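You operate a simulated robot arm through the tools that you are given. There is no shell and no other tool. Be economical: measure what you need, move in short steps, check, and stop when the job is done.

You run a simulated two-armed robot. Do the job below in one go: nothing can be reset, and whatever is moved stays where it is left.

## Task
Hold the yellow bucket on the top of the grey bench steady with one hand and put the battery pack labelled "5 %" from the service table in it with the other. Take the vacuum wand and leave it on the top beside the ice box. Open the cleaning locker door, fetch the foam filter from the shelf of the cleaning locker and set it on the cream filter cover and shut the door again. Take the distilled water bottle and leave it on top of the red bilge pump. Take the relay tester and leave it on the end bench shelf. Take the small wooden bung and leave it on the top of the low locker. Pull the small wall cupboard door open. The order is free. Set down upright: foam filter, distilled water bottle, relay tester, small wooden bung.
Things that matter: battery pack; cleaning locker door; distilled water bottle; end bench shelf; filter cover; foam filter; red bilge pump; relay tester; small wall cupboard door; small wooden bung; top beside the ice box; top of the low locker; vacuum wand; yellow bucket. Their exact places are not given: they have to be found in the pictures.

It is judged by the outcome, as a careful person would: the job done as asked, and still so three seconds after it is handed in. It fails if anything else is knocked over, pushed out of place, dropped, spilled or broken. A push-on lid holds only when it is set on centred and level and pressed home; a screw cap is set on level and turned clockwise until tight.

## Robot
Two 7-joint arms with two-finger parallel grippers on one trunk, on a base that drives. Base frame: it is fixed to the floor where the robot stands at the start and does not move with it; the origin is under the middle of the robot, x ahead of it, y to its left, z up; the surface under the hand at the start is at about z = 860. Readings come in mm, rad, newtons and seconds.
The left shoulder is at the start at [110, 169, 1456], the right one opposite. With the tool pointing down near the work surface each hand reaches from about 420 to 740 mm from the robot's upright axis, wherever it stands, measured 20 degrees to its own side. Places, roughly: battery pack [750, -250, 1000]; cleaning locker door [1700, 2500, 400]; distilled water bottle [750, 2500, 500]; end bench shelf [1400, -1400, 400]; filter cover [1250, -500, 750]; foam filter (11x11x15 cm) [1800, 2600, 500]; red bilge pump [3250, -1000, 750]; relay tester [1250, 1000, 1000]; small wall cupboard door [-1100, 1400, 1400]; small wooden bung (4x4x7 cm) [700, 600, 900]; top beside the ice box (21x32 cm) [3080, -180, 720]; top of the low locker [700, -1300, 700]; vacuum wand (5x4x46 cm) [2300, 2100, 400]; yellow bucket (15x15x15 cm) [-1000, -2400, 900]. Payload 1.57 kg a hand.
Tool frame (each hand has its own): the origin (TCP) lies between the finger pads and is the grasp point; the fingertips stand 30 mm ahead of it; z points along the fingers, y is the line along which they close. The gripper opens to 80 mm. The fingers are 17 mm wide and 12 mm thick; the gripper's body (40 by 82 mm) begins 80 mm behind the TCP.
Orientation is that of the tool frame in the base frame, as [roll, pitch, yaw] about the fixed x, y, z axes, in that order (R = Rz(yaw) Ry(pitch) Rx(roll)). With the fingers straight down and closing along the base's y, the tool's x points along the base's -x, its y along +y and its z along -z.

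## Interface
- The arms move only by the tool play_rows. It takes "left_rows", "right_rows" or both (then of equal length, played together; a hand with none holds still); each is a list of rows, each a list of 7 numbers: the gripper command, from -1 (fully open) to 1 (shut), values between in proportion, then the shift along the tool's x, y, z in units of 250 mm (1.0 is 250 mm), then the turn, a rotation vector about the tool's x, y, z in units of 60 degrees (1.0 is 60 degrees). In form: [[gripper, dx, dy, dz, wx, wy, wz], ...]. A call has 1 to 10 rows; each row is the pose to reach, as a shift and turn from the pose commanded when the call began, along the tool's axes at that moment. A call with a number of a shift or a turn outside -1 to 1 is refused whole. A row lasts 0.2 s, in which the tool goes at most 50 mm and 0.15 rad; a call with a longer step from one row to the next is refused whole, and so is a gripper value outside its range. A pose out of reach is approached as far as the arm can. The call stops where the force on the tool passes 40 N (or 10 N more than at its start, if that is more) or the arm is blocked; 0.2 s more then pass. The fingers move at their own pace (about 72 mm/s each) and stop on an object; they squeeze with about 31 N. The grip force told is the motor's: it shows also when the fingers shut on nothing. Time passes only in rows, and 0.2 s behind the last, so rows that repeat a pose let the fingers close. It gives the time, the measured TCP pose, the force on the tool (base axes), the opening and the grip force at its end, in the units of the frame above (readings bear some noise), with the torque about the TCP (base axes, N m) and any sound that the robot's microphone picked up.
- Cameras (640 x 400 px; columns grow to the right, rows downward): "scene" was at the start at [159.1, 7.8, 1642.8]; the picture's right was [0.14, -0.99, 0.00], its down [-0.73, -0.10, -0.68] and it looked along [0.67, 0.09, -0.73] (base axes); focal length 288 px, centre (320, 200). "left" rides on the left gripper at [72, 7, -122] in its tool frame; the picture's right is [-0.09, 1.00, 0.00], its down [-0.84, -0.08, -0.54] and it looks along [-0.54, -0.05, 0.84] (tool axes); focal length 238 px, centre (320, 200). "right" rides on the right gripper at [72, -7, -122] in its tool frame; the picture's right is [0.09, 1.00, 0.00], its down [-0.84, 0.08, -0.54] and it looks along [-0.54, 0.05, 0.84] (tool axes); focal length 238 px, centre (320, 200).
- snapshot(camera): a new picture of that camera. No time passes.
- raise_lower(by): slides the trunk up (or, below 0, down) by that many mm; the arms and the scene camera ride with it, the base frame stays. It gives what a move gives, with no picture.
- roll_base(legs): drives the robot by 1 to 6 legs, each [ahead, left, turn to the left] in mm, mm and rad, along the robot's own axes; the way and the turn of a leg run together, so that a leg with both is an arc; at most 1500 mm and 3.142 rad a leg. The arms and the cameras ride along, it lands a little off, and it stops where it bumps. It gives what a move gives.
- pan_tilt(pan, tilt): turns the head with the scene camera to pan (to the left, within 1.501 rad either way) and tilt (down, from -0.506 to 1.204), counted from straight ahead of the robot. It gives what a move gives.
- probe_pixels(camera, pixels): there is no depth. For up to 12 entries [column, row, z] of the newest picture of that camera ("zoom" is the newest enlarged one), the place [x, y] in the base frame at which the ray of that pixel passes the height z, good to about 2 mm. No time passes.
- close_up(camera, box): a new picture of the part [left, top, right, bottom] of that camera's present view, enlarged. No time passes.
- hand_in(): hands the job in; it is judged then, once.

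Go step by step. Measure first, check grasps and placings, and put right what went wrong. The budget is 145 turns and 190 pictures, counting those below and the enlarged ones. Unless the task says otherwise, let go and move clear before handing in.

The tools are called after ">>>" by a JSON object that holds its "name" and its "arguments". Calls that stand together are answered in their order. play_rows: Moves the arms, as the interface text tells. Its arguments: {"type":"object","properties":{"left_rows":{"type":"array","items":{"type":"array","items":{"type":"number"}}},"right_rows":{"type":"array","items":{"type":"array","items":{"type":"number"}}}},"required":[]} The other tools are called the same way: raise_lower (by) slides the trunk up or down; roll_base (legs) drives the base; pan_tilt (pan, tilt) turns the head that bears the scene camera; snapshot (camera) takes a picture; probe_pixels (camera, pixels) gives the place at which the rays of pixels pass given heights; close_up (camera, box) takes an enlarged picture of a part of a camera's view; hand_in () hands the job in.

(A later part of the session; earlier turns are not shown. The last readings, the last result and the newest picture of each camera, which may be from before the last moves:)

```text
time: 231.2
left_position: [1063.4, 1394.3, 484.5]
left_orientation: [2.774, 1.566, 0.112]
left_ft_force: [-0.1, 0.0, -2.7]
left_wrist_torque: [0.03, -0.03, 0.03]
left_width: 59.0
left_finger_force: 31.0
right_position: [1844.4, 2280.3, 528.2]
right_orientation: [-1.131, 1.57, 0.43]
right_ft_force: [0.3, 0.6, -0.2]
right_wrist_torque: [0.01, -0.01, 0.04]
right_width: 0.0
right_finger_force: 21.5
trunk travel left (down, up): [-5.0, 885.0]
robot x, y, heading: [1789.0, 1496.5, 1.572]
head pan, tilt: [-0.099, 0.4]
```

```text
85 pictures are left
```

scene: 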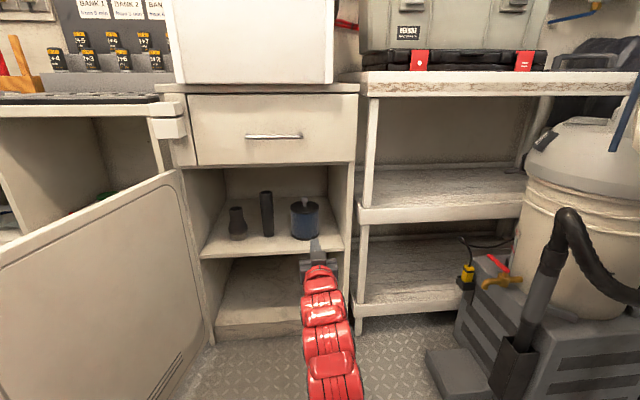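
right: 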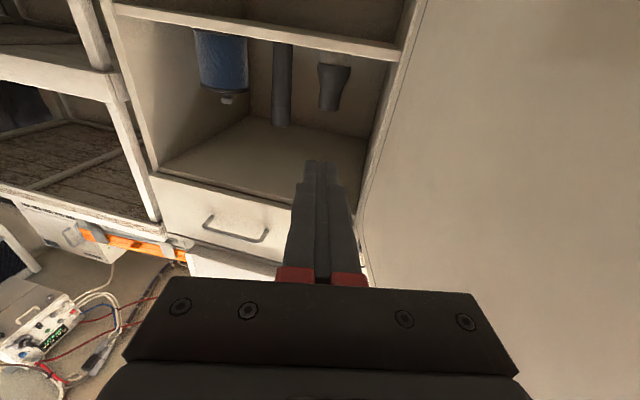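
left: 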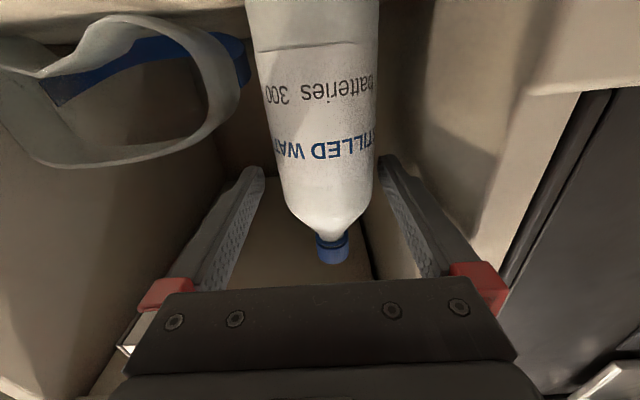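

>>> {"name": "snapshot", "arguments": {"camera": "right"}}

>>> {"name": "close_up", "arguments": {"camera": "scene", "box": [270, 180, 350, 250]}}

```text
84 pictures are left
```

right: 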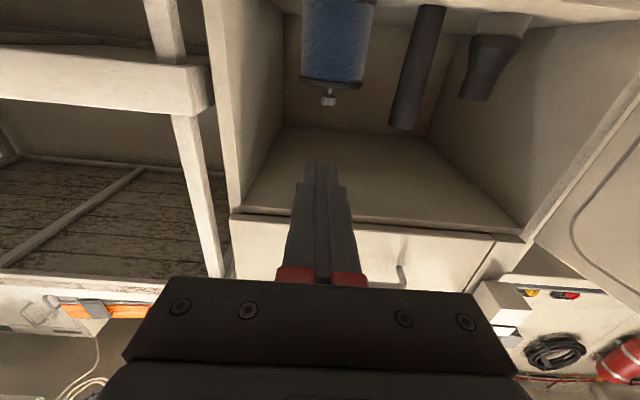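

```text
5.71 times, centred on (310, 215) of scene
```

zoom: 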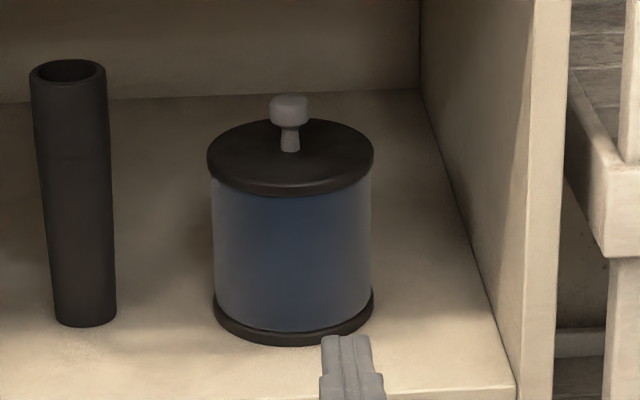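

>>> {"name": "probe_pixels", "arguments": {"camera": "scene", "pixels": [[304.6, 199.2, 520], [304.6, 199.2, 540], [304.6, 199.2, 560]]}}

>>> {"name": "probe_pixels", "arguments": {"camera": "right", "pixels": [[328, 99, 520], [328, 99, 540], [328, 99, 560], [330, 88, 520]]}}

```text
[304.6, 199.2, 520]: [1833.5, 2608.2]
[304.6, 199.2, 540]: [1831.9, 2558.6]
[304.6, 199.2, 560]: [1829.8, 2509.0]
```

```text
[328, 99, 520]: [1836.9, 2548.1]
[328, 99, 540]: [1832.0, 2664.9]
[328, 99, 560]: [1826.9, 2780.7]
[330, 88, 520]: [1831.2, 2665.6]
```

Confirmed: knob (1834,2590,527). I'll drive in 240 mm, then extend with open fingers.

>>> {"name": "roll_base", "arguments": {"legs": [[240, 0, 0]]}}

>>> {"name": "play_rows", "arguments": {"right_rows": [[0, 0, 0.04, 0, 0, 0, 0], [-0.3, 0, 0.04, 0, 0, 0, 0], [-0.3, 0, 0.04, 0, 0, 0, 0]]}}

>>> {"name": "snapshot", "arguments": {"camera": "right"}}

>>> {"name": "close_up", "arguments": {"camera": "scene", "box": [240, 170, 400, 300]}}

```text
time: 233.0
left_position: [1063.6, 1633.1, 484.9]
left_orientation: [2.683, 1.566, 0.023]
left_ft_force: [0.8, -0.6, -3.1]
left_wrist_torque: [0.01, -0.07, 0.04]
left_width: 59.0
left_finger_force: 30.7
right_position: [1844.3, 2518.0, 526.5]
right_orientation: [-1.134, 1.568, 0.425]
right_ft_force: [-0.1, 1.1, 0.1]
right_wrist_torque: [0.01, 0.0, 0.01]
right_width: 0.0
right_finger_force: 21.2
trunk travel left (down, up): [-5.0, 885.0]
robot x, y, heading: [1789.0, 1733.5, 1.57]
head pan, tilt: [-0.099, 0.4]
```

```text
time: 233.8
left_position: [1062.6, 1633.1, 485.4]
left_orientation: [2.71, 1.566, 0.048]
left_ft_force: [-0.3, -0.2, -3.2]
left_wrist_torque: [0.03, -0.04, 0.0]
left_width: 58.7
left_finger_force: 31.9
right_position: [1833.0, 2520.1, 528.6]
right_orientation: [-1.077, 1.57, 0.485]
right_ft_force: [0.4, 1.1, 0.2]
right_wrist_torque: [0.01, 0.02, -0.02]
right_width: 52.0
right_finger_force: 0.0
trunk travel left (down, up): [-5.0, 885.0]
robot x, y, heading: [1786.2, 1729.5, 1.572]
head pan, tilt: [-0.099, 0.4]
```

```text
82 pictures are left
```

right: 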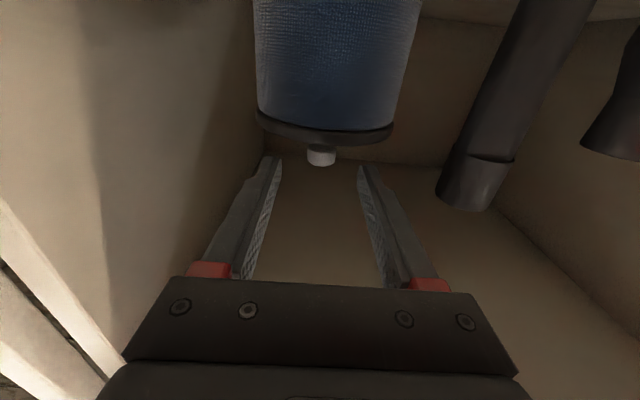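

```text
3.08 times, centred on (320, 235) of scene
```

zoom: 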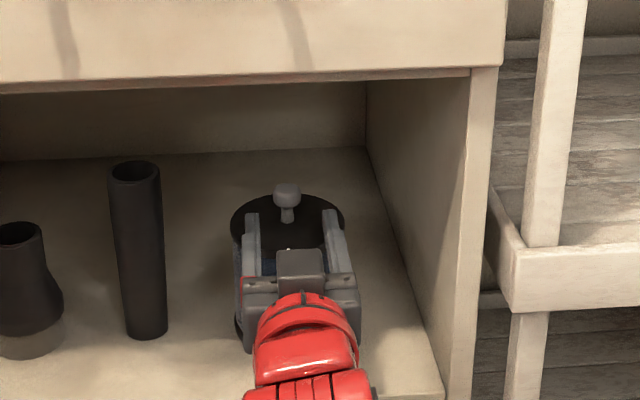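

The knob is centred between the fingers. I'll advance 70 mm, close, lift 20 mm and hold.

>>> {"name": "play_rows", "arguments": {"right_rows": [[-0.3, 0, 0, 0.1, 0, 0, 0], [-0.3, 0, 0, 0.2, 0, 0, 0], [-0.3, 0, 0, 0.28, 0, 0, 0], [-0.3, 0, 0, 0.28, 0, 0, 0], [0.4, 0, 0, 0.28, 0, 0, 0], [1, 0, 0, 0.28, 0, 0, 0], [1, 0, 0, 0.28, 0, 0, 0], [1, -0.04, 0, 0.28, 0, 0, 0], [1, -0.08, 0, 0.28, 0, 0, 0], [1, -0.08, 0, 0.28, 0, 0, 0]]}}

>>> {"name": "snapshot", "arguments": {"camera": "right"}}

>>> {"name": "close_up", "arguments": {"camera": "scene", "box": [240, 170, 400, 300]}}

```text
time: 236.0
left_position: [1064.3, 1633.6, 484.6]
left_orientation: [2.674, 1.566, 0.012]
left_ft_force: [0.9, 1.6, -4.4]
left_wrist_torque: [0.0, -0.07, 0.01]
left_width: 59.2
left_finger_force: 31.3
right_position: [1832.5, 2589.1, 547.1]
right_orientation: [-1.28, 1.567, 0.279]
right_ft_force: [0.4, 0.6, -1.6]
right_wrist_torque: [0.02, 0.0, 0.0]
right_width: 23.2
right_finger_force: 31.1
trunk travel left (down, up): [-5.0, 885.0]
robot x, y, heading: [1787.3, 1733.3, 1.568]
head pan, tilt: [-0.099, 0.4]
```

```text
80 pictures are left
```

right: 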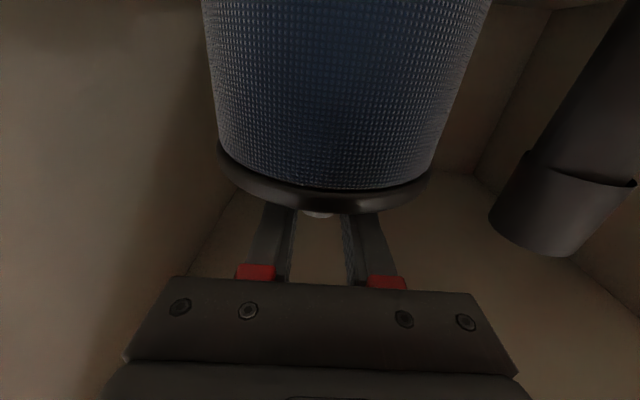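

```text
3.08 times, centred on (320, 235) of scene
```

zoom: 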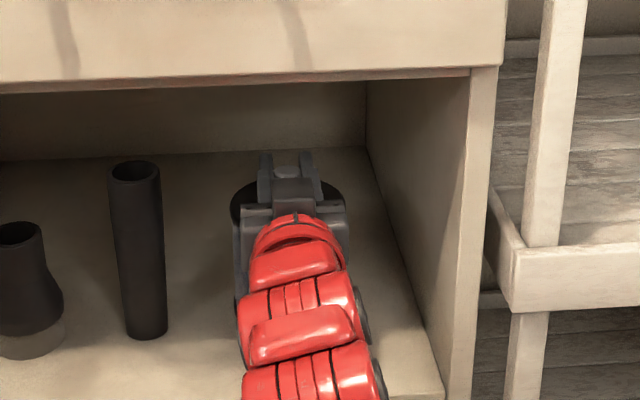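

The filter is held (23 mm on the knob). I'll back out of the locker; the door will be shut when I return for the wand and tester. I'll look at the vacuum area too.

>>> {"name": "roll_base", "arguments": {"legs": [[-330, 0, 0]]}}

>>> {"name": "raise_lower", "arguments": {"by": 300}}

>>> {"name": "pan_tilt", "arguments": {"pan": -0.55, "tilt": 0.5}}

>>> {"name": "snapshot", "arguments": {"camera": "scene"}}

>>> {"name": "pan_tilt", "arguments": {"pan": -1.5, "tilt": 0.3}}

>>> {"name": "snapshot", "arguments": {"camera": "scene"}}

```text
time: 238.2
left_position: [1062.3, 1309.3, 484.6]
left_orientation: [2.645, 1.565, -0.025]
left_ft_force: [0.7, 0.4, -3.9]
left_wrist_torque: [0.02, -0.07, -0.01]
left_width: 59.0
left_finger_force: 31.2
right_position: [1839.8, 2261.1, 547.8]
right_orientation: [-1.273, 1.569, 0.28]
right_ft_force: [-0.4, -0.1, -2.0]
right_wrist_torque: [-0.01, 0.02, 0.01]
right_width: 23.1
right_finger_force: 30.9
trunk travel left (down, up): [-5.0, 885.0]
robot x, y, heading: [1786.3, 1403.8, 1.569]
head pan, tilt: [-0.099, 0.4]
```

```text
time: 241.2
left_position: [1062.1, 1309.9, 785.3]
left_orientation: [2.664, 1.564, -0.005]
left_ft_force: [0.4, 0.7, -2.8]
left_wrist_torque: [0.03, -0.04, 0.01]
left_width: 58.7
left_finger_force: 31.3
right_position: [1838.6, 2260.5, 847.4]
right_orientation: [-1.298, 1.569, 0.255]
right_ft_force: [0.6, 0.4, -0.9]
right_wrist_torque: [0.01, 0.0, -0.01]
right_width: 23.3
right_finger_force: 31.3
trunk travel left (down, up): [-305.0, 585.0]
robot x, y, heading: [1785.9, 1404.0, 1.566]
head pan, tilt: [-0.099, 0.4]
```

```text
time: 242.1
left_position: [1061.0, 1309.9, 785.4]
left_orientation: [2.684, 1.566, 0.016]
left_ft_force: [0.0, 0.9, -3.9]
left_wrist_torque: [0.01, -0.09, 0.01]
left_width: 58.8
left_finger_force: 31.0
right_position: [1839.6, 2260.4, 847.8]
right_orientation: [-1.294, 1.567, 0.259]
right_ft_force: [0.5, -0.6, -0.9]
right_wrist_torque: [-0.02, 0.01, -0.01]
right_width: 23.0
right_finger_force: 31.0
trunk travel left (down, up): [-305.0, 585.0]
robot x, y, heading: [1787.4, 1408.6, 1.567]
head pan, tilt: [-0.55, 0.499]
```

```text
78 pictures are left
```

scene: 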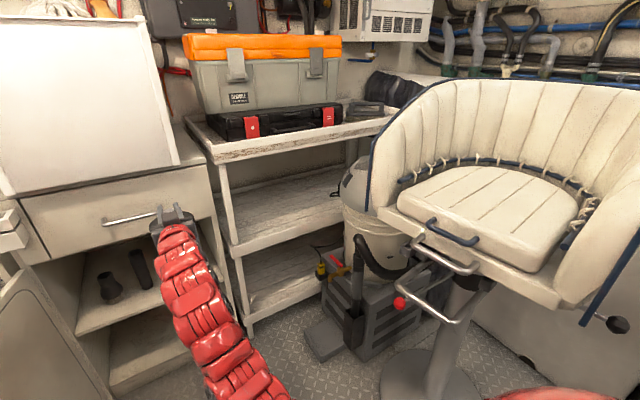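

```text
time: 243.3
left_position: [1062.3, 1309.9, 785.1]
left_orientation: [2.679, 1.565, 0.008]
left_ft_force: [-0.4, -0.9, -2.1]
left_wrist_torque: [0.06, -0.02, 0.01]
left_width: 58.8
left_finger_force: 31.0
right_position: [1839.4, 2261.0, 847.5]
right_orientation: [-1.276, 1.57, 0.276]
right_ft_force: [-0.3, 0.4, -0.9]
right_wrist_torque: [0.0, -0.03, -0.02]
right_width: 23.0
right_finger_force: 30.9
trunk travel left (down, up): [-305.0, 585.0]
robot x, y, heading: [1787.6, 1405.6, 1.569]
head pan, tilt: [-1.499, 0.3]
```

```text
77 pictures are left
```

scene: 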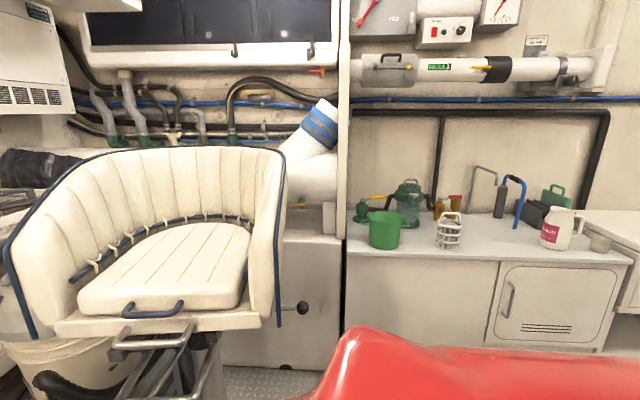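

I'll raise the trunk to carry both items high, then back out past the partition into the other area and look around.

>>> {"name": "raise_lower", "arguments": {"by": 400}}

>>> {"name": "raise_lower", "arguments": {"by": 100}}

>>> {"name": "roll_base", "arguments": {"legs": [[0, -130, 0], [-900, 0, 0]]}}

>>> {"name": "pan_tilt", "arguments": {"pan": -1.4, "tilt": 0.5}}

>>> {"name": "snapshot", "arguments": {"camera": "scene"}}

>>> {"name": "pan_tilt", "arguments": {"pan": 1.4, "tilt": 0.5}}

>>> {"name": "snapshot", "arguments": {"camera": "scene"}}

```text
time: 247.1
left_position: [1061.8, 1309.0, 1184.8]
left_orientation: [2.67, 1.566, 0.0]
left_ft_force: [-0.9, 0.7, -2.8]
left_wrist_torque: [0.04, -0.09, 0.02]
left_width: 58.7
left_finger_force: 31.1
right_position: [1839.5, 2261.2, 1247.5]
right_orientation: [-1.301, 1.57, 0.253]
right_ft_force: [-0.1, 0.2, -1.5]
right_wrist_torque: [0.04, 0.01, -0.02]
right_width: 23.1
right_finger_force: 30.8
trunk travel left (down, up): [-705.0, 185.0]
robot x, y, heading: [1784.0, 1404.9, 1.566]
head pan, tilt: [-1.499, 0.3]
```

```text
time: 248.5
left_position: [1061.0, 1309.8, 1284.8]
left_orientation: [2.656, 1.566, -0.014]
left_ft_force: [0.0, -0.4, -3.1]
left_wrist_torque: [0.04, -0.04, 0.01]
left_width: 59.0
left_finger_force: 31.1
right_position: [1838.9, 2260.9, 1347.2]
right_orientation: [-1.429, 1.568, 0.124]
right_ft_force: [0.8, 0.1, -0.9]
right_wrist_torque: [0.01, 0.03, -0.02]
right_width: 22.7
right_finger_force: 31.7
trunk travel left (down, up): [-805.0, 85.0]
robot x, y, heading: [1782.9, 1407.5, 1.562]
head pan, tilt: [-1.499, 0.3]
```

```text
time: 251.9
left_position: [1184.7, 949.3, 1284.5]
left_orientation: [-2.244, 1.558, 1.331]
left_ft_force: [0.4, 18.9, -6.2]
left_wrist_torque: [-0.03, 0.07, 0.89]
left_width: 59.0
left_finger_force: 30.8
right_position: [1977.6, 1880.8, 1347.4]
right_orientation: [-0.262, 1.568, 1.279]
right_ft_force: [0.4, -0.7, -0.7]
right_wrist_torque: [-0.06, 0.0, 0.09]
right_width: 23.0
right_finger_force: 30.9
trunk travel left (down, up): [-805.0, 85.0]
robot x, y, heading: [1913.8, 1026.3, 1.547]
head pan, tilt: [-1.499, 0.3]
stopped in leg 2: the force on the tool passed its limit at 80 N (the readings are from after the stop); the commanded pose is now the measured one
```

```text
time: 252.6
left_position: [1181.4, 949.3, 1285.5]
left_orientation: [-2.692, 1.565, 0.891]
left_ft_force: [-4.7, 7.1, -3.6]
left_wrist_torque: [0.0, -0.02, 0.15]
left_width: 58.9
left_finger_force: 31.5
right_position: [1972.5, 1884.2, 1345.8]
right_orientation: [-1.759, 1.566, -0.217]
right_ft_force: [-0.3, -0.1, -0.1]
right_wrist_torque: [0.02, -0.05, 0.01]
right_width: 23.0
right_finger_force: 31.1
trunk travel left (down, up): [-805.0, 85.0]
robot x, y, heading: [1911.2, 1029.5, 1.55]
head pan, tilt: [-1.4, 0.499]
```

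```text
76 pictures are left
```

scene: 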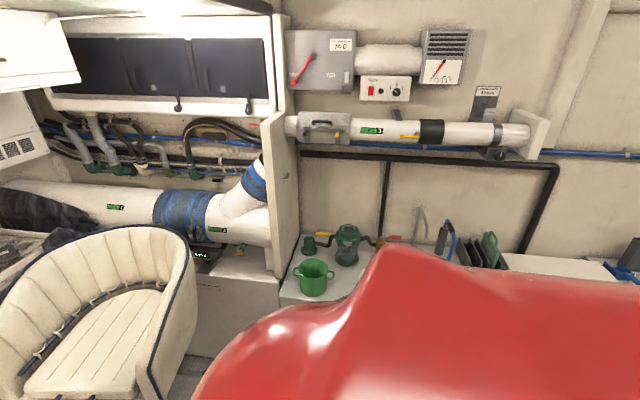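

```text
time: 255.1
left_position: [1181.5, 947.5, 1283.6]
left_orientation: [-2.681, 1.564, 0.904]
left_ft_force: [-4.0, 5.5, -3.5]
left_wrist_torque: [-0.02, -0.04, 0.23]
left_width: 59.0
left_finger_force: 30.9
right_position: [1972.3, 1884.6, 1346.9]
right_orientation: [-1.858, 1.566, -0.316]
right_ft_force: [0.2, 0.1, -0.3]
right_wrist_torque: [0.0, 0.0, -0.01]
right_width: 22.9
right_finger_force: 31.2
trunk travel left (down, up): [-805.0, 85.0]
robot x, y, heading: [1909.2, 1025.9, 1.555]
head pan, tilt: [1.4, 0.499]
```

```text
75 pictures are left
```

scene: 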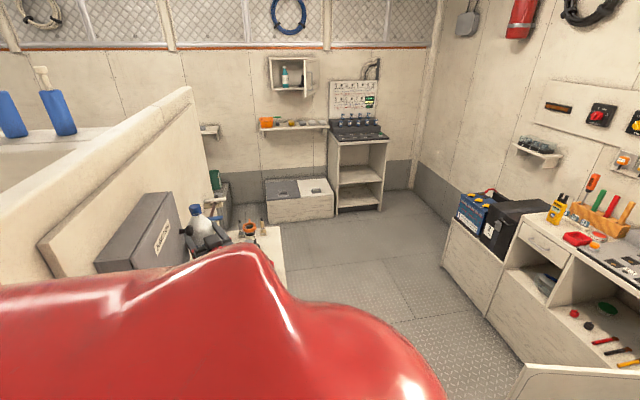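

The left hand touched the junction box; the bottle is still held. I'll move ahead 150 mm and swing the left arm to the front.

>>> {"name": "roll_base", "arguments": {"legs": [[150, 0, 0]]}}

>>> {"name": "play_rows", "arguments": {"left_rows": [[1, 0, -0.154, -0.053, 0.065, 0, 0], [1, 0, -0.307, -0.106, 0.13, 0, 0], [1, 0, -0.461, -0.16, 0.194, 0, 0], [1, 0, -0.615, -0.213, 0.259, 0, 0], [1, 0, -0.768, -0.266, 0.323, 0, 0], [1, 0, -0.922, -0.319, 0.388, 0, 0], [1, 0, -0.922, -0.319, 0.388, 0, 0]]}}

>>> {"name": "play_rows", "arguments": {"left_rows": [[1, 0, -0.154, -0.053, 0.065, 0, 0], [1, 0, -0.307, -0.106, 0.13, 0, 0], [1, 0, -0.461, -0.16, 0.194, 0, 0], [1, 0, -0.615, -0.213, 0.259, 0, 0], [1, 0, -0.768, -0.266, 0.323, 0, 0], [1, 0, -0.922, -0.319, 0.388, 0, 0], [1, 0, -0.922, -0.319, 0.388, 0, 0]]}}

>>> {"name": "play_rows", "arguments": {"left_rows": [[1, 0, -0.154, -0.053, 0.065, 0, 0], [1, 0, -0.307, -0.106, 0.13, 0, 0], [1, 0, -0.461, -0.16, 0.194, 0, 0], [1, 0, -0.615, -0.213, 0.259, 0, 0], [1, 0, -0.768, -0.266, 0.323, 0, 0], [1, 0, -0.922, -0.319, 0.388, 0, 0], [1, 0, -0.922, -0.319, 0.388, 0, 0]]}}

>>> {"name": "play_rows", "arguments": {"left_rows": [[1, 0, -0.154, -0.053, 0.065, 0, 0], [1, 0, -0.307, -0.106, 0.13, 0, 0], [1, 0, -0.461, -0.16, 0.194, 0, 0], [1, 0, -0.615, -0.213, 0.259, 0, 0], [1, 0, -0.768, -0.266, 0.323, 0, 0], [1, 0, -0.922, -0.319, 0.388, 0, 0], [1, 0, -0.922, -0.319, 0.388, 0, 0]]}}

>>> {"name": "pan_tilt", "arguments": {"pan": 0.2, "tilt": 0.5}}

>>> {"name": "snapshot", "arguments": {"camera": "scene"}}

```text
time: 256.5
left_position: [1183.8, 1094.1, 1283.8]
left_orientation: [-2.437, 1.564, 1.151]
left_ft_force: [-0.6, -0.4, -2.0]
left_wrist_torque: [0.01, -0.06, -0.02]
left_width: 58.8
left_finger_force: 31.5
right_position: [1973.6, 2030.2, 1348.6]
right_orientation: [-0.883, 1.57, 0.661]
right_ft_force: [0.8, 0.4, -1.1]
right_wrist_torque: [0.01, -0.02, 0.01]
right_width: 23.0
right_finger_force: 31.5
trunk travel left (down, up): [-805.0, 85.0]
robot x, y, heading: [1914.9, 1176.8, 1.552]
head pan, tilt: [1.4, 0.499]
```

```text
time: 258.1
left_position: [1158.2, 1336.2, 1286.8]
left_orientation: [-2.113, 1.564, 1.066]
left_ft_force: [0.7, -1.6, -3.0]
left_wrist_torque: [-0.01, -0.1, -0.01]
left_width: 59.0
left_finger_force: 31.0
right_position: [1973.2, 2032.3, 1347.2]
right_orientation: [1.883, 1.571, -2.856]
right_ft_force: [-0.6, 0.1, -1.9]
right_wrist_torque: [0.02, 0.0, -0.03]
right_width: 23.1
right_finger_force: 30.9
trunk travel left (down, up): [-805.0, 85.0]
robot x, y, heading: [1911.6, 1176.7, 1.555]
head pan, tilt: [1.4, 0.499]
```

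```text
time: 259.7
left_position: [1227.7, 1571.7, 1288.5]
left_orientation: [-1.693, 1.564, 1.081]
left_ft_force: [0.1, -0.8, -2.9]
left_wrist_torque: [-0.01, -0.07, 0.0]
left_width: 58.9
left_finger_force: 30.9
right_position: [1974.0, 2032.8, 1347.3]
right_orientation: [-1.397, 1.57, 0.147]
right_ft_force: [-0.6, 0.1, -1.2]
right_wrist_torque: [0.04, -0.03, 0.01]
right_width: 23.0
right_finger_force: 31.4
trunk travel left (down, up): [-805.0, 85.0]
robot x, y, heading: [1914.9, 1176.2, 1.558]
head pan, tilt: [1.4, 0.499]
```

```text
time: 261.3
left_position: [1385.0, 1759.8, 1287.3]
left_orientation: [-1.415, 1.565, 0.953]
left_ft_force: [0.3, -0.5, -3.6]
left_wrist_torque: [-0.04, -0.05, -0.01]
left_width: 58.8
left_finger_force: 30.8
right_position: [1973.3, 2032.4, 1347.3]
right_orientation: [-1.509, 1.569, 0.035]
right_ft_force: [0.5, -0.3, -1.5]
right_wrist_torque: [0.02, 0.0, -0.03]
right_width: 22.9
right_finger_force: 30.7
trunk travel left (down, up): [-805.0, 85.0]
robot x, y, heading: [1913.2, 1174.7, 1.557]
head pan, tilt: [1.4, 0.499]
```

```text
time: 262.9
left_position: [1605.1, 1866.9, 1289.3]
left_orientation: [-0.993, 1.566, 0.97]
left_ft_force: [0.7, -0.2, -3.0]
left_wrist_torque: [-0.09, -0.03, -0.03]
left_width: 58.8
left_finger_force: 31.0
right_position: [1973.2, 2032.9, 1346.4]
right_orientation: [-1.574, 1.568, -0.03]
right_ft_force: [0.5, 0.6, -0.4]
right_wrist_torque: [0.0, -0.01, 0.01]
right_width: 23.0
right_finger_force: 31.1
trunk travel left (down, up): [-805.0, 85.0]
robot x, y, heading: [1912.5, 1179.5, 1.551]
head pan, tilt: [1.4, 0.499]
```

```text
time: 264.3
left_position: [1604.8, 1866.4, 1289.3]
left_orientation: [-0.916, 1.567, 1.045]
left_ft_force: [0.0, -0.7, -2.7]
left_wrist_torque: [-0.03, 0.0, 0.0]
left_width: 58.9
left_finger_force: 31.6
right_position: [1972.9, 2033.5, 1346.1]
right_orientation: [-1.695, 1.57, -0.148]
right_ft_force: [0.2, 0.2, -1.1]
right_wrist_torque: [0.02, 0.03, -0.01]
right_width: 23.1
right_finger_force: 30.8
trunk travel left (down, up): [-805.0, 85.0]
robot x, y, heading: [1915.3, 1174.0, 1.556]
head pan, tilt: [0.201, 0.499]
```

```text
74 pictures are left
```

scene: 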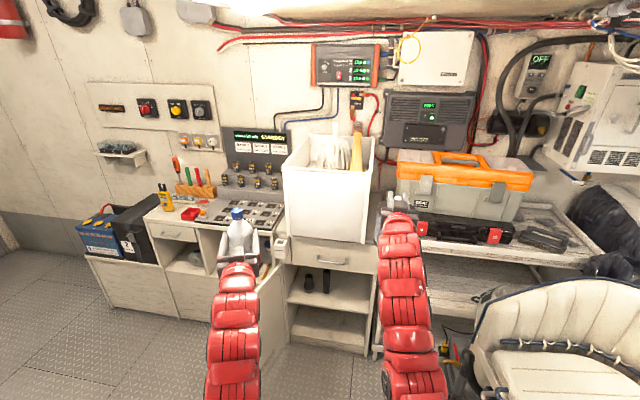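

Both items are in front and upright. I'll back down into the other area and look to both sides.

>>> {"name": "roll_base", "arguments": {"legs": [[-1100, 0, 0.015]]}}

>>> {"name": "pan_tilt", "arguments": {"pan": -1.5, "tilt": 0.5}}

>>> {"name": "snapshot", "arguments": {"camera": "scene"}}

>>> {"name": "pan_tilt", "arguments": {"pan": 1.5, "tilt": 0.5}}

>>> {"name": "snapshot", "arguments": {"camera": "scene"}}

```text
time: 268.6
left_position: [1592.3, 976.2, 1292.4]
left_orientation: [-0.536, 1.566, 1.432]
left_ft_force: [8.3, -0.9, -4.7]
left_wrist_torque: [0.15, 0.16, 0.99]
left_width: 59.0
left_finger_force: 31.1
right_position: [1955.2, 1144.9, 1347.8]
right_orientation: [-0.587, 1.566, 0.974]
right_ft_force: [-0.5, -0.1, -0.7]
right_wrist_torque: [-0.03, 0.01, 0.0]
right_width: 22.6
right_finger_force: 31.3
trunk travel left (down, up): [-805.0, 85.0]
robot x, y, heading: [1909.1, 289.8, 1.576]
head pan, tilt: [0.201, 0.499]
stopped in leg 1: the force on the tool passed its limit at 369 N (the readings are from after the stop); the commanded pose is now the measured one
```

```text
time: 270.3
left_position: [1593.2, 976.5, 1291.2]
left_orientation: [-0.305, 1.566, 1.664]
left_ft_force: [5.3, 4.0, -5.0]
left_wrist_torque: [0.02, 0.12, 0.77]
left_width: 59.1
left_finger_force: 30.9
right_position: [1954.4, 1146.3, 1346.8]
right_orientation: [-0.571, 1.568, 0.992]
right_ft_force: [-0.4, 0.2, -2.2]
right_wrist_torque: [0.02, -0.02, -0.02]
right_width: 22.7
right_finger_force: 30.9
trunk travel left (down, up): [-805.0, 85.0]
robot x, y, heading: [1913.5, 291.3, 1.574]
head pan, tilt: [-1.499, 0.499]
```

```text
73 pictures are left
```

scene: 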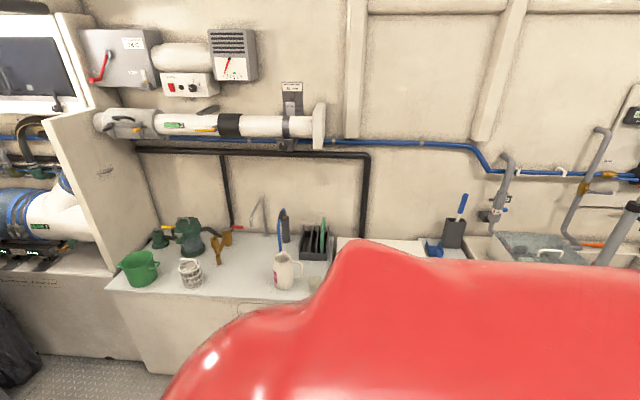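

```text
time: 272.9
left_position: [1591.2, 976.9, 1291.5]
left_orientation: [-0.283, 1.564, 1.686]
left_ft_force: [6.3, 3.5, -4.5]
left_wrist_torque: [-0.05, 0.06, 0.82]
left_width: 59.0
left_finger_force: 30.8
right_position: [1954.9, 1146.6, 1347.3]
right_orientation: [-0.54, 1.569, 1.026]
right_ft_force: [0.6, 0.8, -2.0]
right_wrist_torque: [0.02, 0.01, 0.0]
right_width: 22.8
right_finger_force: 30.8
trunk travel left (down, up): [-805.0, 85.0]
robot x, y, heading: [1913.6, 288.9, 1.574]
head pan, tilt: [1.499, 0.499]
```

```text
72 pictures are left
```

scene: 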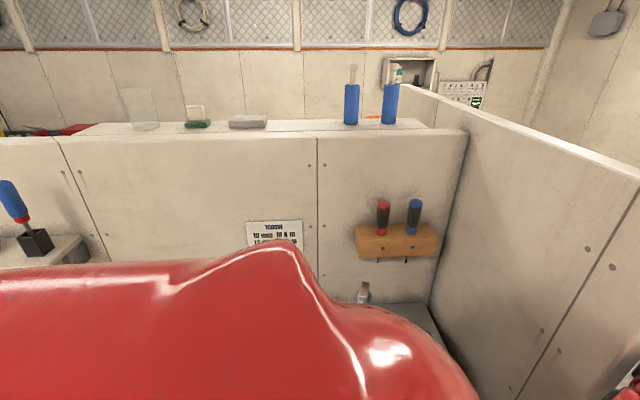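

The left hand brushed the partition end. I'll go forward a bit, shift right 200 mm and back again.

>>> {"name": "roll_base", "arguments": {"legs": [[120, 0, 0], [0, -200, 0]]}}

>>> {"name": "snapshot", "arguments": {"camera": "left"}}

>>> {"name": "pan_tilt", "arguments": {"pan": 0.3, "tilt": 0.5}}

>>> {"name": "snapshot", "arguments": {"camera": "scene"}}

```text
time: 275.4
left_position: [1791.9, 1095.1, 1291.6]
left_orientation: [-0.516, 1.563, 1.453]
left_ft_force: [0.3, 0.7, -3.1]
left_wrist_torque: [-0.1, -0.02, -0.02]
left_width: 58.9
left_finger_force: 31.1
right_position: [2155.0, 1265.8, 1346.8]
right_orientation: [-0.866, 1.568, 0.699]
right_ft_force: [-0.3, 0.1, -1.9]
right_wrist_torque: [0.02, 0.01, -0.02]
right_width: 22.8
right_finger_force: 31.3
trunk travel left (down, up): [-805.0, 85.0]
robot x, y, heading: [2112.5, 411.3, 1.575]
head pan, tilt: [1.499, 0.499]
```

```text
71 pictures are left
```

left: 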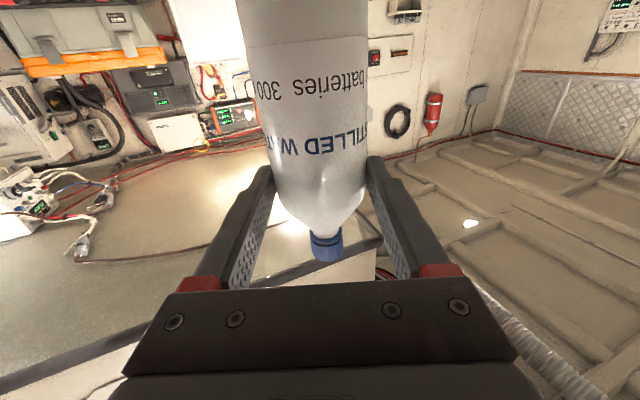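

```text
time: 276.8
left_position: [1790.7, 1095.2, 1291.3]
left_orientation: [-0.453, 1.565, 1.519]
left_ft_force: [-0.4, -1.0, -3.0]
left_wrist_torque: [-0.07, -0.02, -0.02]
left_width: 58.9
left_finger_force: 31.1
right_position: [2155.4, 1265.2, 1347.0]
right_orientation: [-0.759, 1.569, 0.805]
right_ft_force: [0.2, 0.0, -1.7]
right_wrist_torque: [0.02, 0.01, -0.01]
right_width: 23.4
right_finger_force: 31.4
trunk travel left (down, up): [-805.0, 85.0]
robot x, y, heading: [2116.3, 408.4, 1.577]
head pan, tilt: [0.3, 0.499]
```

```text
70 pictures are left
```

scene: 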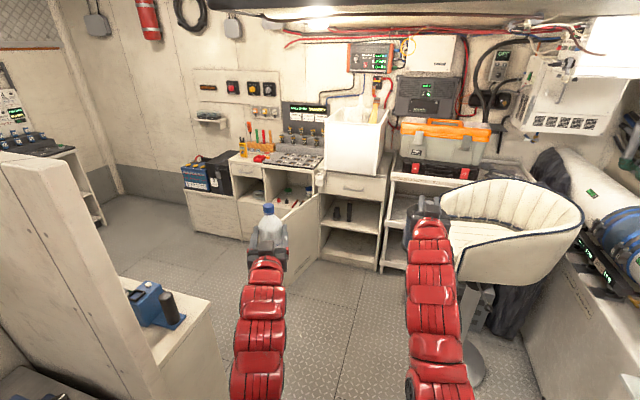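

The tester is still in place and the bottle is upright. I'll back further, shift left and turn to face +x towards the counters.

>>> {"name": "roll_base", "arguments": {"legs": [[-700, 0, 0], [-100, 300, 0], [0, 0, -1.57]]}}

>>> {"name": "pan_tilt", "arguments": {"pan": 0.0, "tilt": 0.5}}

>>> {"name": "snapshot", "arguments": {"camera": "scene"}}

>>> {"name": "pan_tilt", "arguments": {"pan": -0.9, "tilt": 0.5}}

>>> {"name": "snapshot", "arguments": {"camera": "scene"}}

```text
time: 284.2
left_position: [1927.1, 325.2, 1290.4]
left_orientation: [0.213, 1.568, 1.69]
left_ft_force: [0.2, 0.3, -3.1]
left_wrist_torque: [-0.07, 0.04, 0.05]
left_width: 58.7
left_finger_force: 31.1
right_position: [2329.0, 301.8, 1346.1]
right_orientation: [-0.278, 1.57, 0.791]
right_ft_force: [0.0, 0.6, -1.5]
right_wrist_torque: [-0.02, -0.03, 0.03]
right_width: 22.7
right_finger_force: 31.1
trunk travel left (down, up): [-805.0, 85.0]
robot x, y, heading: [1879.9, -434.0, 1.081]
head pan, tilt: [0.3, 0.499]
stopped in leg 3: the robot was blocked; the commanded pose is now the measured one
```

```text
time: 285.0
left_position: [1925.5, 326.6, 1291.2]
left_orientation: [-0.47, 1.568, 1.005]
left_ft_force: [-0.5, 0.5, -3.9]
left_wrist_torque: [-0.05, 0.03, 0.0]
left_width: 58.7
left_finger_force: 30.9
right_position: [2325.9, 302.7, 1345.8]
right_orientation: [-0.909, 1.569, 0.161]
right_ft_force: [-0.3, 0.3, -1.0]
right_wrist_torque: [0.03, 0.0, -0.01]
right_width: 22.7
right_finger_force: 30.8
trunk travel left (down, up): [-805.0, 85.0]
robot x, y, heading: [1881.0, -429.0, 1.081]
head pan, tilt: [0.0, 0.499]
```

```text
69 pictures are left
```

scene: 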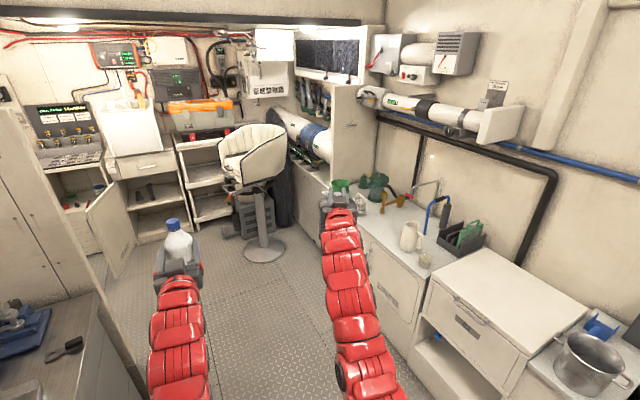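

```text
time: 286.2
left_position: [1925.4, 326.3, 1291.0]
left_orientation: [-0.424, 1.567, 1.053]
left_ft_force: [-1.2, 0.8, -3.3]
left_wrist_torque: [-0.12, -0.01, -0.01]
left_width: 58.7
left_finger_force: 31.0
right_position: [2323.9, 303.3, 1347.3]
right_orientation: [-0.913, 1.57, 0.157]
right_ft_force: [-1.3, -0.4, -0.9]
right_wrist_torque: [0.03, -0.02, 0.01]
right_width: 22.8
right_finger_force: 30.8
trunk travel left (down, up): [-805.0, 85.0]
robot x, y, heading: [1876.8, -432.9, 1.079]
head pan, tilt: [-0.901, 0.499]
```

```text
68 pictures are left
```

scene: 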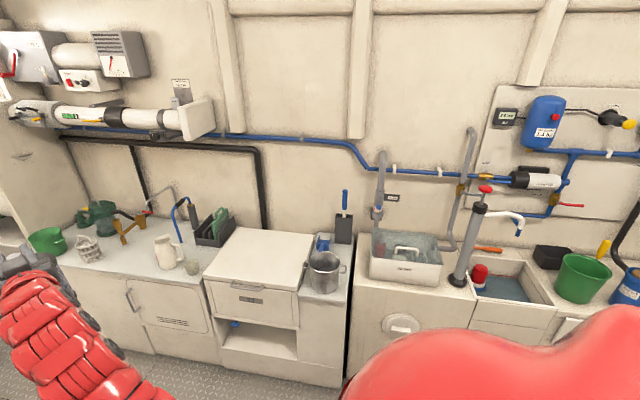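

I now see the pantry counter; the rotation was blocked by something on the left. I'll shift right and finish turning to face +x, then look further right.

>>> {"name": "roll_base", "arguments": {"legs": [[0, -200, 0], [0, 0, -1.08]]}}

>>> {"name": "pan_tilt", "arguments": {"pan": 0.0, "tilt": 0.6}}

>>> {"name": "snapshot", "arguments": {"camera": "scene"}}

>>> {"name": "pan_tilt", "arguments": {"pan": -0.8, "tilt": 0.5}}

>>> {"name": "snapshot", "arguments": {"camera": "scene"}}

```text
time: 290.6
left_position: [2747.0, -209.3, 1291.0]
left_orientation: [-0.402, 1.567, -0.004]
left_ft_force: [0.2, -0.8, -3.0]
left_wrist_torque: [-0.01, 0.06, -0.01]
left_width: 58.9
left_finger_force: 30.6
right_position: [2914.6, -572.8, 1347.0]
right_orientation: [-0.852, 1.571, -0.864]
right_ft_force: [0.4, 0.7, -1.2]
right_wrist_torque: [-0.04, -0.01, 0.01]
right_width: 23.0
right_finger_force: 30.5
trunk travel left (down, up): [-805.0, 85.0]
robot x, y, heading: [2059.6, -524.5, -0.007]
head pan, tilt: [-0.901, 0.499]
```

```text
time: 291.8
left_position: [2748.0, -210.2, 1289.5]
left_orientation: [-0.386, 1.567, 0.006]
left_ft_force: [-0.5, 0.6, -3.4]
left_wrist_torque: [-0.05, 0.06, 0.0]
left_width: 59.1
left_finger_force: 30.7
right_position: [2914.6, -574.6, 1346.4]
right_orientation: [-0.86, 1.569, -0.875]
right_ft_force: [0.1, 0.0, -1.8]
right_wrist_torque: [0.01, -0.01, 0.01]
right_width: 22.8
right_finger_force: 30.9
trunk travel left (down, up): [-805.0, 85.0]
robot x, y, heading: [2059.0, -527.3, -0.002]
head pan, tilt: [0.0, 0.6]
```

```text
67 pictures are left
```

scene: 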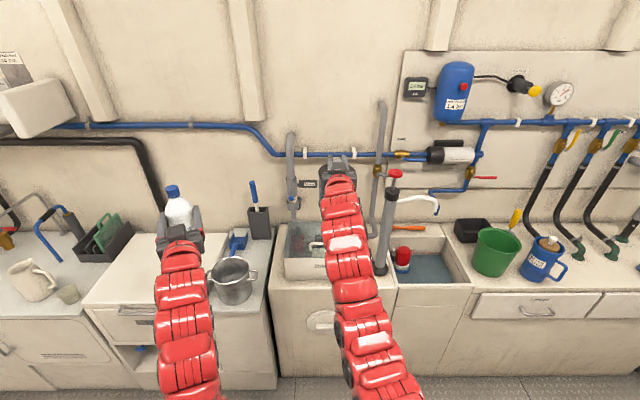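

```text
time: 292.9
left_position: [2747.8, -211.1, 1291.9]
left_orientation: [-0.41, 1.567, -0.016]
left_ft_force: [0.4, 0.3, -3.3]
left_wrist_torque: [-0.01, 0.08, 0.0]
left_width: 58.7
left_finger_force: 30.9
right_position: [2914.3, -574.1, 1346.3]
right_orientation: [-0.869, 1.571, -0.883]
right_ft_force: [0.4, 0.0, -1.6]
right_wrist_torque: [0.0, 0.04, -0.02]
right_width: 22.8
right_finger_force: 31.0
trunk travel left (down, up): [-805.0, 85.0]
robot x, y, heading: [2055.0, -522.3, -0.004]
head pan, tilt: [-0.799, 0.499]
```

```text
66 pictures are left
```

scene: 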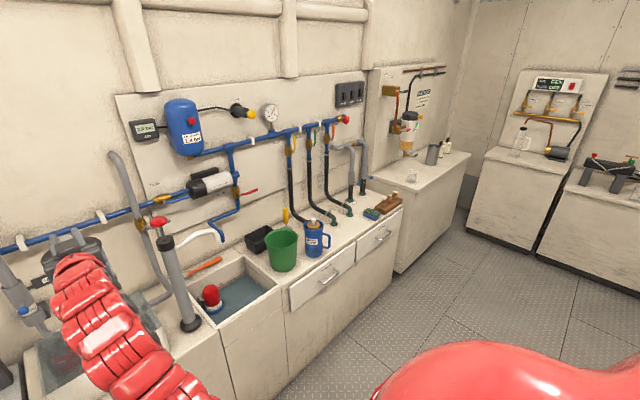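

A small red pump sits in the tank at (403,258) in the straight-ahead view. I'll zoom on that and on the small top beside the ice box.

>>> {"name": "pan_tilt", "arguments": {"pan": -0.2, "tilt": 0.7}}

>>> {"name": "close_up", "arguments": {"camera": "scene", "box": [320, 150, 520, 290]}}

>>> {"name": "snapshot", "arguments": {"camera": "scene"}}

```text
time: 293.9
left_position: [2746.8, -209.6, 1291.2]
left_orientation: [-0.412, 1.566, -0.02]
left_ft_force: [-0.4, 0.5, -3.1]
left_wrist_torque: [-0.03, 0.08, 0.0]
left_width: 59.1
left_finger_force: 30.8
right_position: [2914.8, -574.3, 1348.5]
right_orientation: [-0.885, 1.57, -0.895]
right_ft_force: [0.2, 0.3, -2.2]
right_wrist_torque: [0.01, -0.04, 0.03]
right_width: 22.7
right_finger_force: 31.1
trunk travel left (down, up): [-805.0, 85.0]
robot x, y, heading: [2056.2, -522.8, 0.001]
head pan, tilt: [-0.201, 0.7]
```

```text
2.86 times, centred on (420, 220) of scene
```

zoom: 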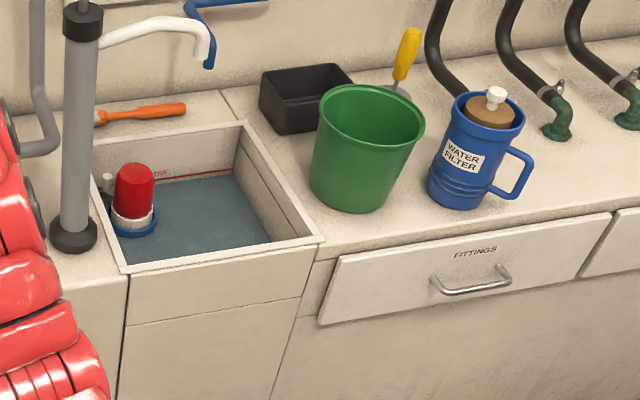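

```text
64 pictures are left
```

scene: 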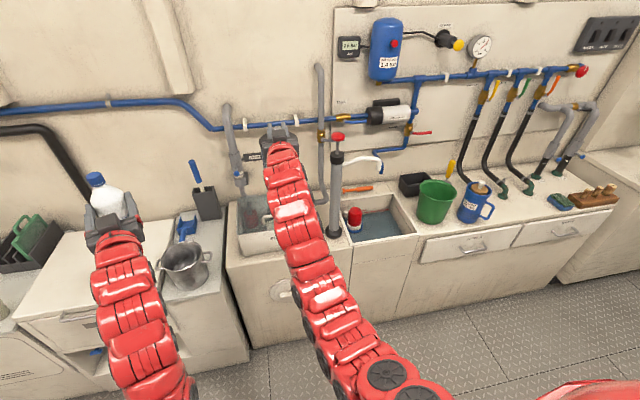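

>>> {"name": "probe_pixels", "arguments": {"camera": "scene", "pixels": [[355.3, 210.2, 700], [355.3, 210.2, 750], [355.3, 210.2, 800], [415, 234, 750], [415, 234, 800], [415, 234, 850], [190, 250, 750], [190, 250, 700], [235, 305, 750], [240, 207, 750]]}}

>>> {"name": "snapshot", "arguments": {"camera": "right"}}

```text
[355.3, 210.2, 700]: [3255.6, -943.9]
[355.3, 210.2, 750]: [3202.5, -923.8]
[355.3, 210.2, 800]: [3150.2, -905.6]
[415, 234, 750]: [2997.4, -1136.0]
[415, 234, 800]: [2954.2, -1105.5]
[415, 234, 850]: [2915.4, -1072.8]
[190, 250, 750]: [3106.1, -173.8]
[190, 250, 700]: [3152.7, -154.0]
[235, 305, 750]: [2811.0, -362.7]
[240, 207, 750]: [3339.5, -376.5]
```

```text
63 pictures are left
```

right: 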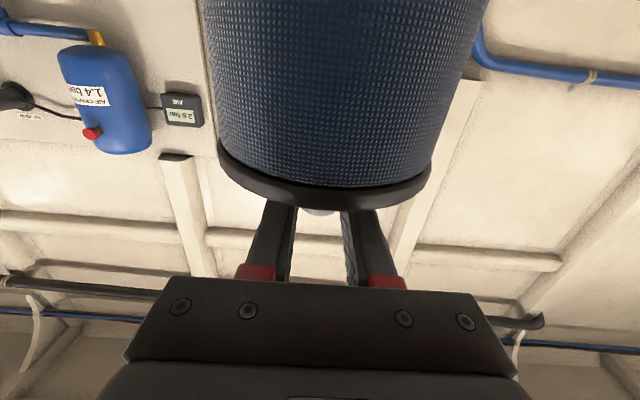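

The pump's location matches (≈(3200,-925) at z≈750). I'll straighten the left hand, move in front of the tank and measure from a second viewpoint.

>>> {"name": "play_rows", "arguments": {"left_rows": [[1, 0, -0.154, -0.053, 0.065, 0, 0], [1, 0, -0.307, -0.106, 0.13, 0, 0], [1, 0, -0.461, -0.16, 0.194, 0, 0], [1, 0, -0.615, -0.213, 0.259, 0, 0], [1, 0, -0.768, -0.266, 0.323, 0, 0], [1, 0, -0.922, -0.319, 0.388, 0, 0], [1, 0, -0.922, -0.319, 0.388, 0, 0]]}}

>>> {"name": "roll_base", "arguments": {"legs": [[0, -480, 0], [80, 0, 0]]}}

>>> {"name": "pan_tilt", "arguments": {"pan": 0.0, "tilt": 0.7}}

>>> {"name": "snapshot", "arguments": {"camera": "scene"}}

>>> {"name": "close_up", "arguments": {"camera": "scene", "box": [230, 110, 430, 270]}}

```text
time: 295.5
left_position: [2763.2, -455.9, 1290.0]
left_orientation: [-0.049, 1.568, -0.062]
left_ft_force: [-0.6, 0.7, -3.7]
left_wrist_torque: [0.0, 0.06, -0.02]
left_width: 58.9
left_finger_force: 30.7
right_position: [2915.8, -572.7, 1346.6]
right_orientation: [-0.944, 1.57, -0.957]
right_ft_force: [1.3, -0.4, -0.6]
right_wrist_torque: [0.03, 0.04, 0.01]
right_width: 23.1
right_finger_force: 30.4
trunk travel left (down, up): [-805.0, 85.0]
robot x, y, heading: [2055.9, -525.0, 0.003]
head pan, tilt: [-0.201, 0.7]
```

```text
time: 299.0
left_position: [2836.2, -937.3, 1290.8]
left_orientation: [0.105, 1.566, 0.089]
left_ft_force: [0.2, 0.2, -5.1]
left_wrist_torque: [0.01, 0.07, -0.02]
left_width: 58.7
left_finger_force: 31.6
right_position: [2988.0, -1058.7, 1347.7]
right_orientation: [-0.468, 1.569, -0.484]
right_ft_force: [-0.7, -0.2, -1.6]
right_wrist_torque: [-0.02, -0.02, -0.02]
right_width: 22.9
right_finger_force: 31.1
trunk travel left (down, up): [-805.0, 85.0]
robot x, y, heading: [2137.3, -1007.1, -0.005]
head pan, tilt: [-0.201, 0.7]
```

```text
time: 299.7
left_position: [2839.5, -937.6, 1288.5]
left_orientation: [0.211, 1.568, 0.196]
left_ft_force: [0.3, 1.1, -3.8]
left_wrist_torque: [0.01, 0.09, -0.01]
left_width: 58.9
left_finger_force: 31.4
right_position: [2991.5, -1057.7, 1344.8]
right_orientation: [-1.743, 1.57, -1.758]
right_ft_force: [1.1, 0.0, -1.5]
right_wrist_torque: [0.01, -0.06, 0.0]
right_width: 23.1
right_finger_force: 30.8
trunk travel left (down, up): [-805.0, 85.0]
robot x, y, heading: [2137.4, -1003.6, -0.007]
head pan, tilt: [0.0, 0.7]
```

```text
62 pictures are left
```

scene: 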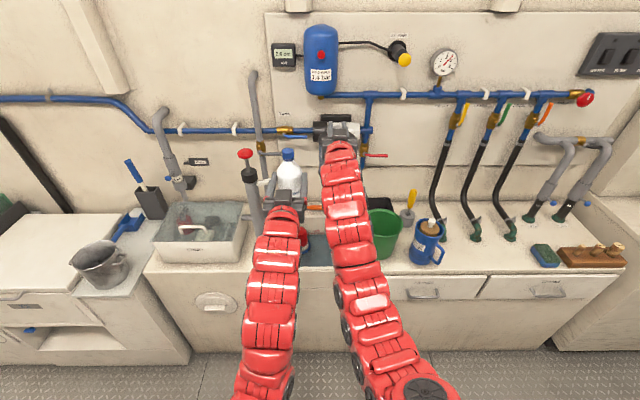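

```text
2.50 times, centred on (330, 190) of scene
```

zoom: 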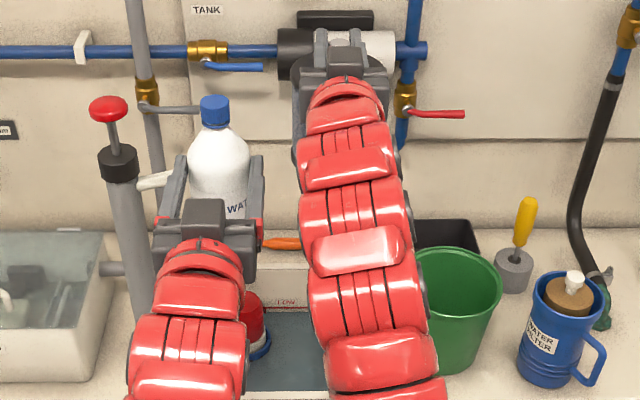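

My left arm hides the pump; I'll shift right 260 mm to see it clear on the left of the arms.

>>> {"name": "roll_base", "arguments": {"legs": [[0, -260, 0]]}}

>>> {"name": "close_up", "arguments": {"camera": "scene", "box": [170, 140, 330, 270]}}

>>> {"name": "snapshot", "arguments": {"camera": "scene"}}

```text
time: 301.6
left_position: [2836.3, -1198.2, 1290.1]
left_orientation: [-0.053, 1.567, -0.064]
left_ft_force: [-0.6, 0.1, -2.9]
left_wrist_torque: [0.02, 0.06, -0.01]
left_width: 58.9
left_finger_force: 30.8
right_position: [2988.8, -1317.1, 1345.9]
right_orientation: [-0.998, 1.568, -1.011]
right_ft_force: [0.0, -0.5, -1.4]
right_wrist_torque: [0.03, 0.01, -0.01]
right_width: 22.9
right_finger_force: 31.0
trunk travel left (down, up): [-805.0, 85.0]
robot x, y, heading: [2135.8, -1265.0, -0.004]
head pan, tilt: [0.0, 0.7]
```

```text
3.08 times, centred on (250, 205) of scene
```

zoom: 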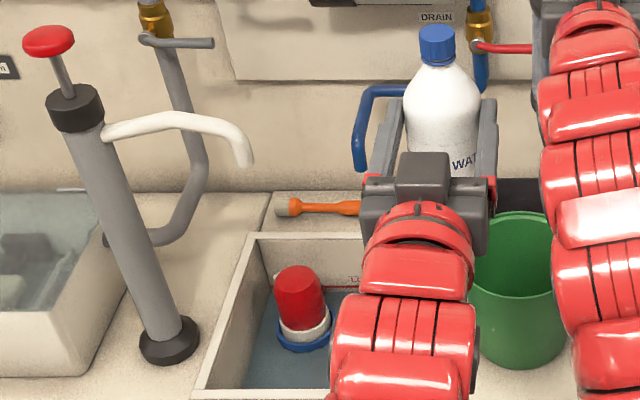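

```text
59 pictures are left
```

scene: 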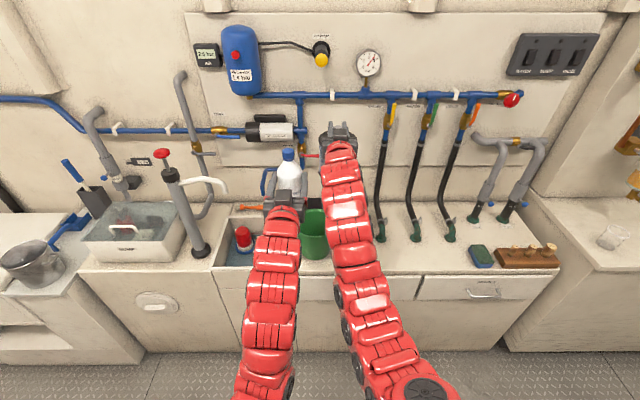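

>>> {"name": "probe_pixels", "arguments": {"camera": "zoom", "pixels": [[298, 277, 700], [298, 277, 750], [298, 277, 800], [243, 162, 900], [243, 162, 1000], [168, 345, 750], [168, 345, 800], [254, 235, 750], [254, 235, 800], [195, 392, 800], [195, 392, 850]]}}

>>> {"name": "probe_pixels", "arguments": {"camera": "scene", "pixels": [[213, 268, 750], [213, 268, 800], [213, 268, 850], [243, 230, 750]]}}

```text
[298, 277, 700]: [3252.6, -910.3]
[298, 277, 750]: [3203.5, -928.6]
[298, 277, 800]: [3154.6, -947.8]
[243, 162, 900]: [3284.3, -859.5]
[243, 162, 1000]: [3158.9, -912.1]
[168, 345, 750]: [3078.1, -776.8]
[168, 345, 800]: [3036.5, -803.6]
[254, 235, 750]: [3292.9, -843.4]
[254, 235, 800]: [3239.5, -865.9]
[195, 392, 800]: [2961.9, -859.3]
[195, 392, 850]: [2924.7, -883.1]
```

```text
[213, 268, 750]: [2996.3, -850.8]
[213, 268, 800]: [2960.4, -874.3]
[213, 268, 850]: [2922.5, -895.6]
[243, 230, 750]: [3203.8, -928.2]
```

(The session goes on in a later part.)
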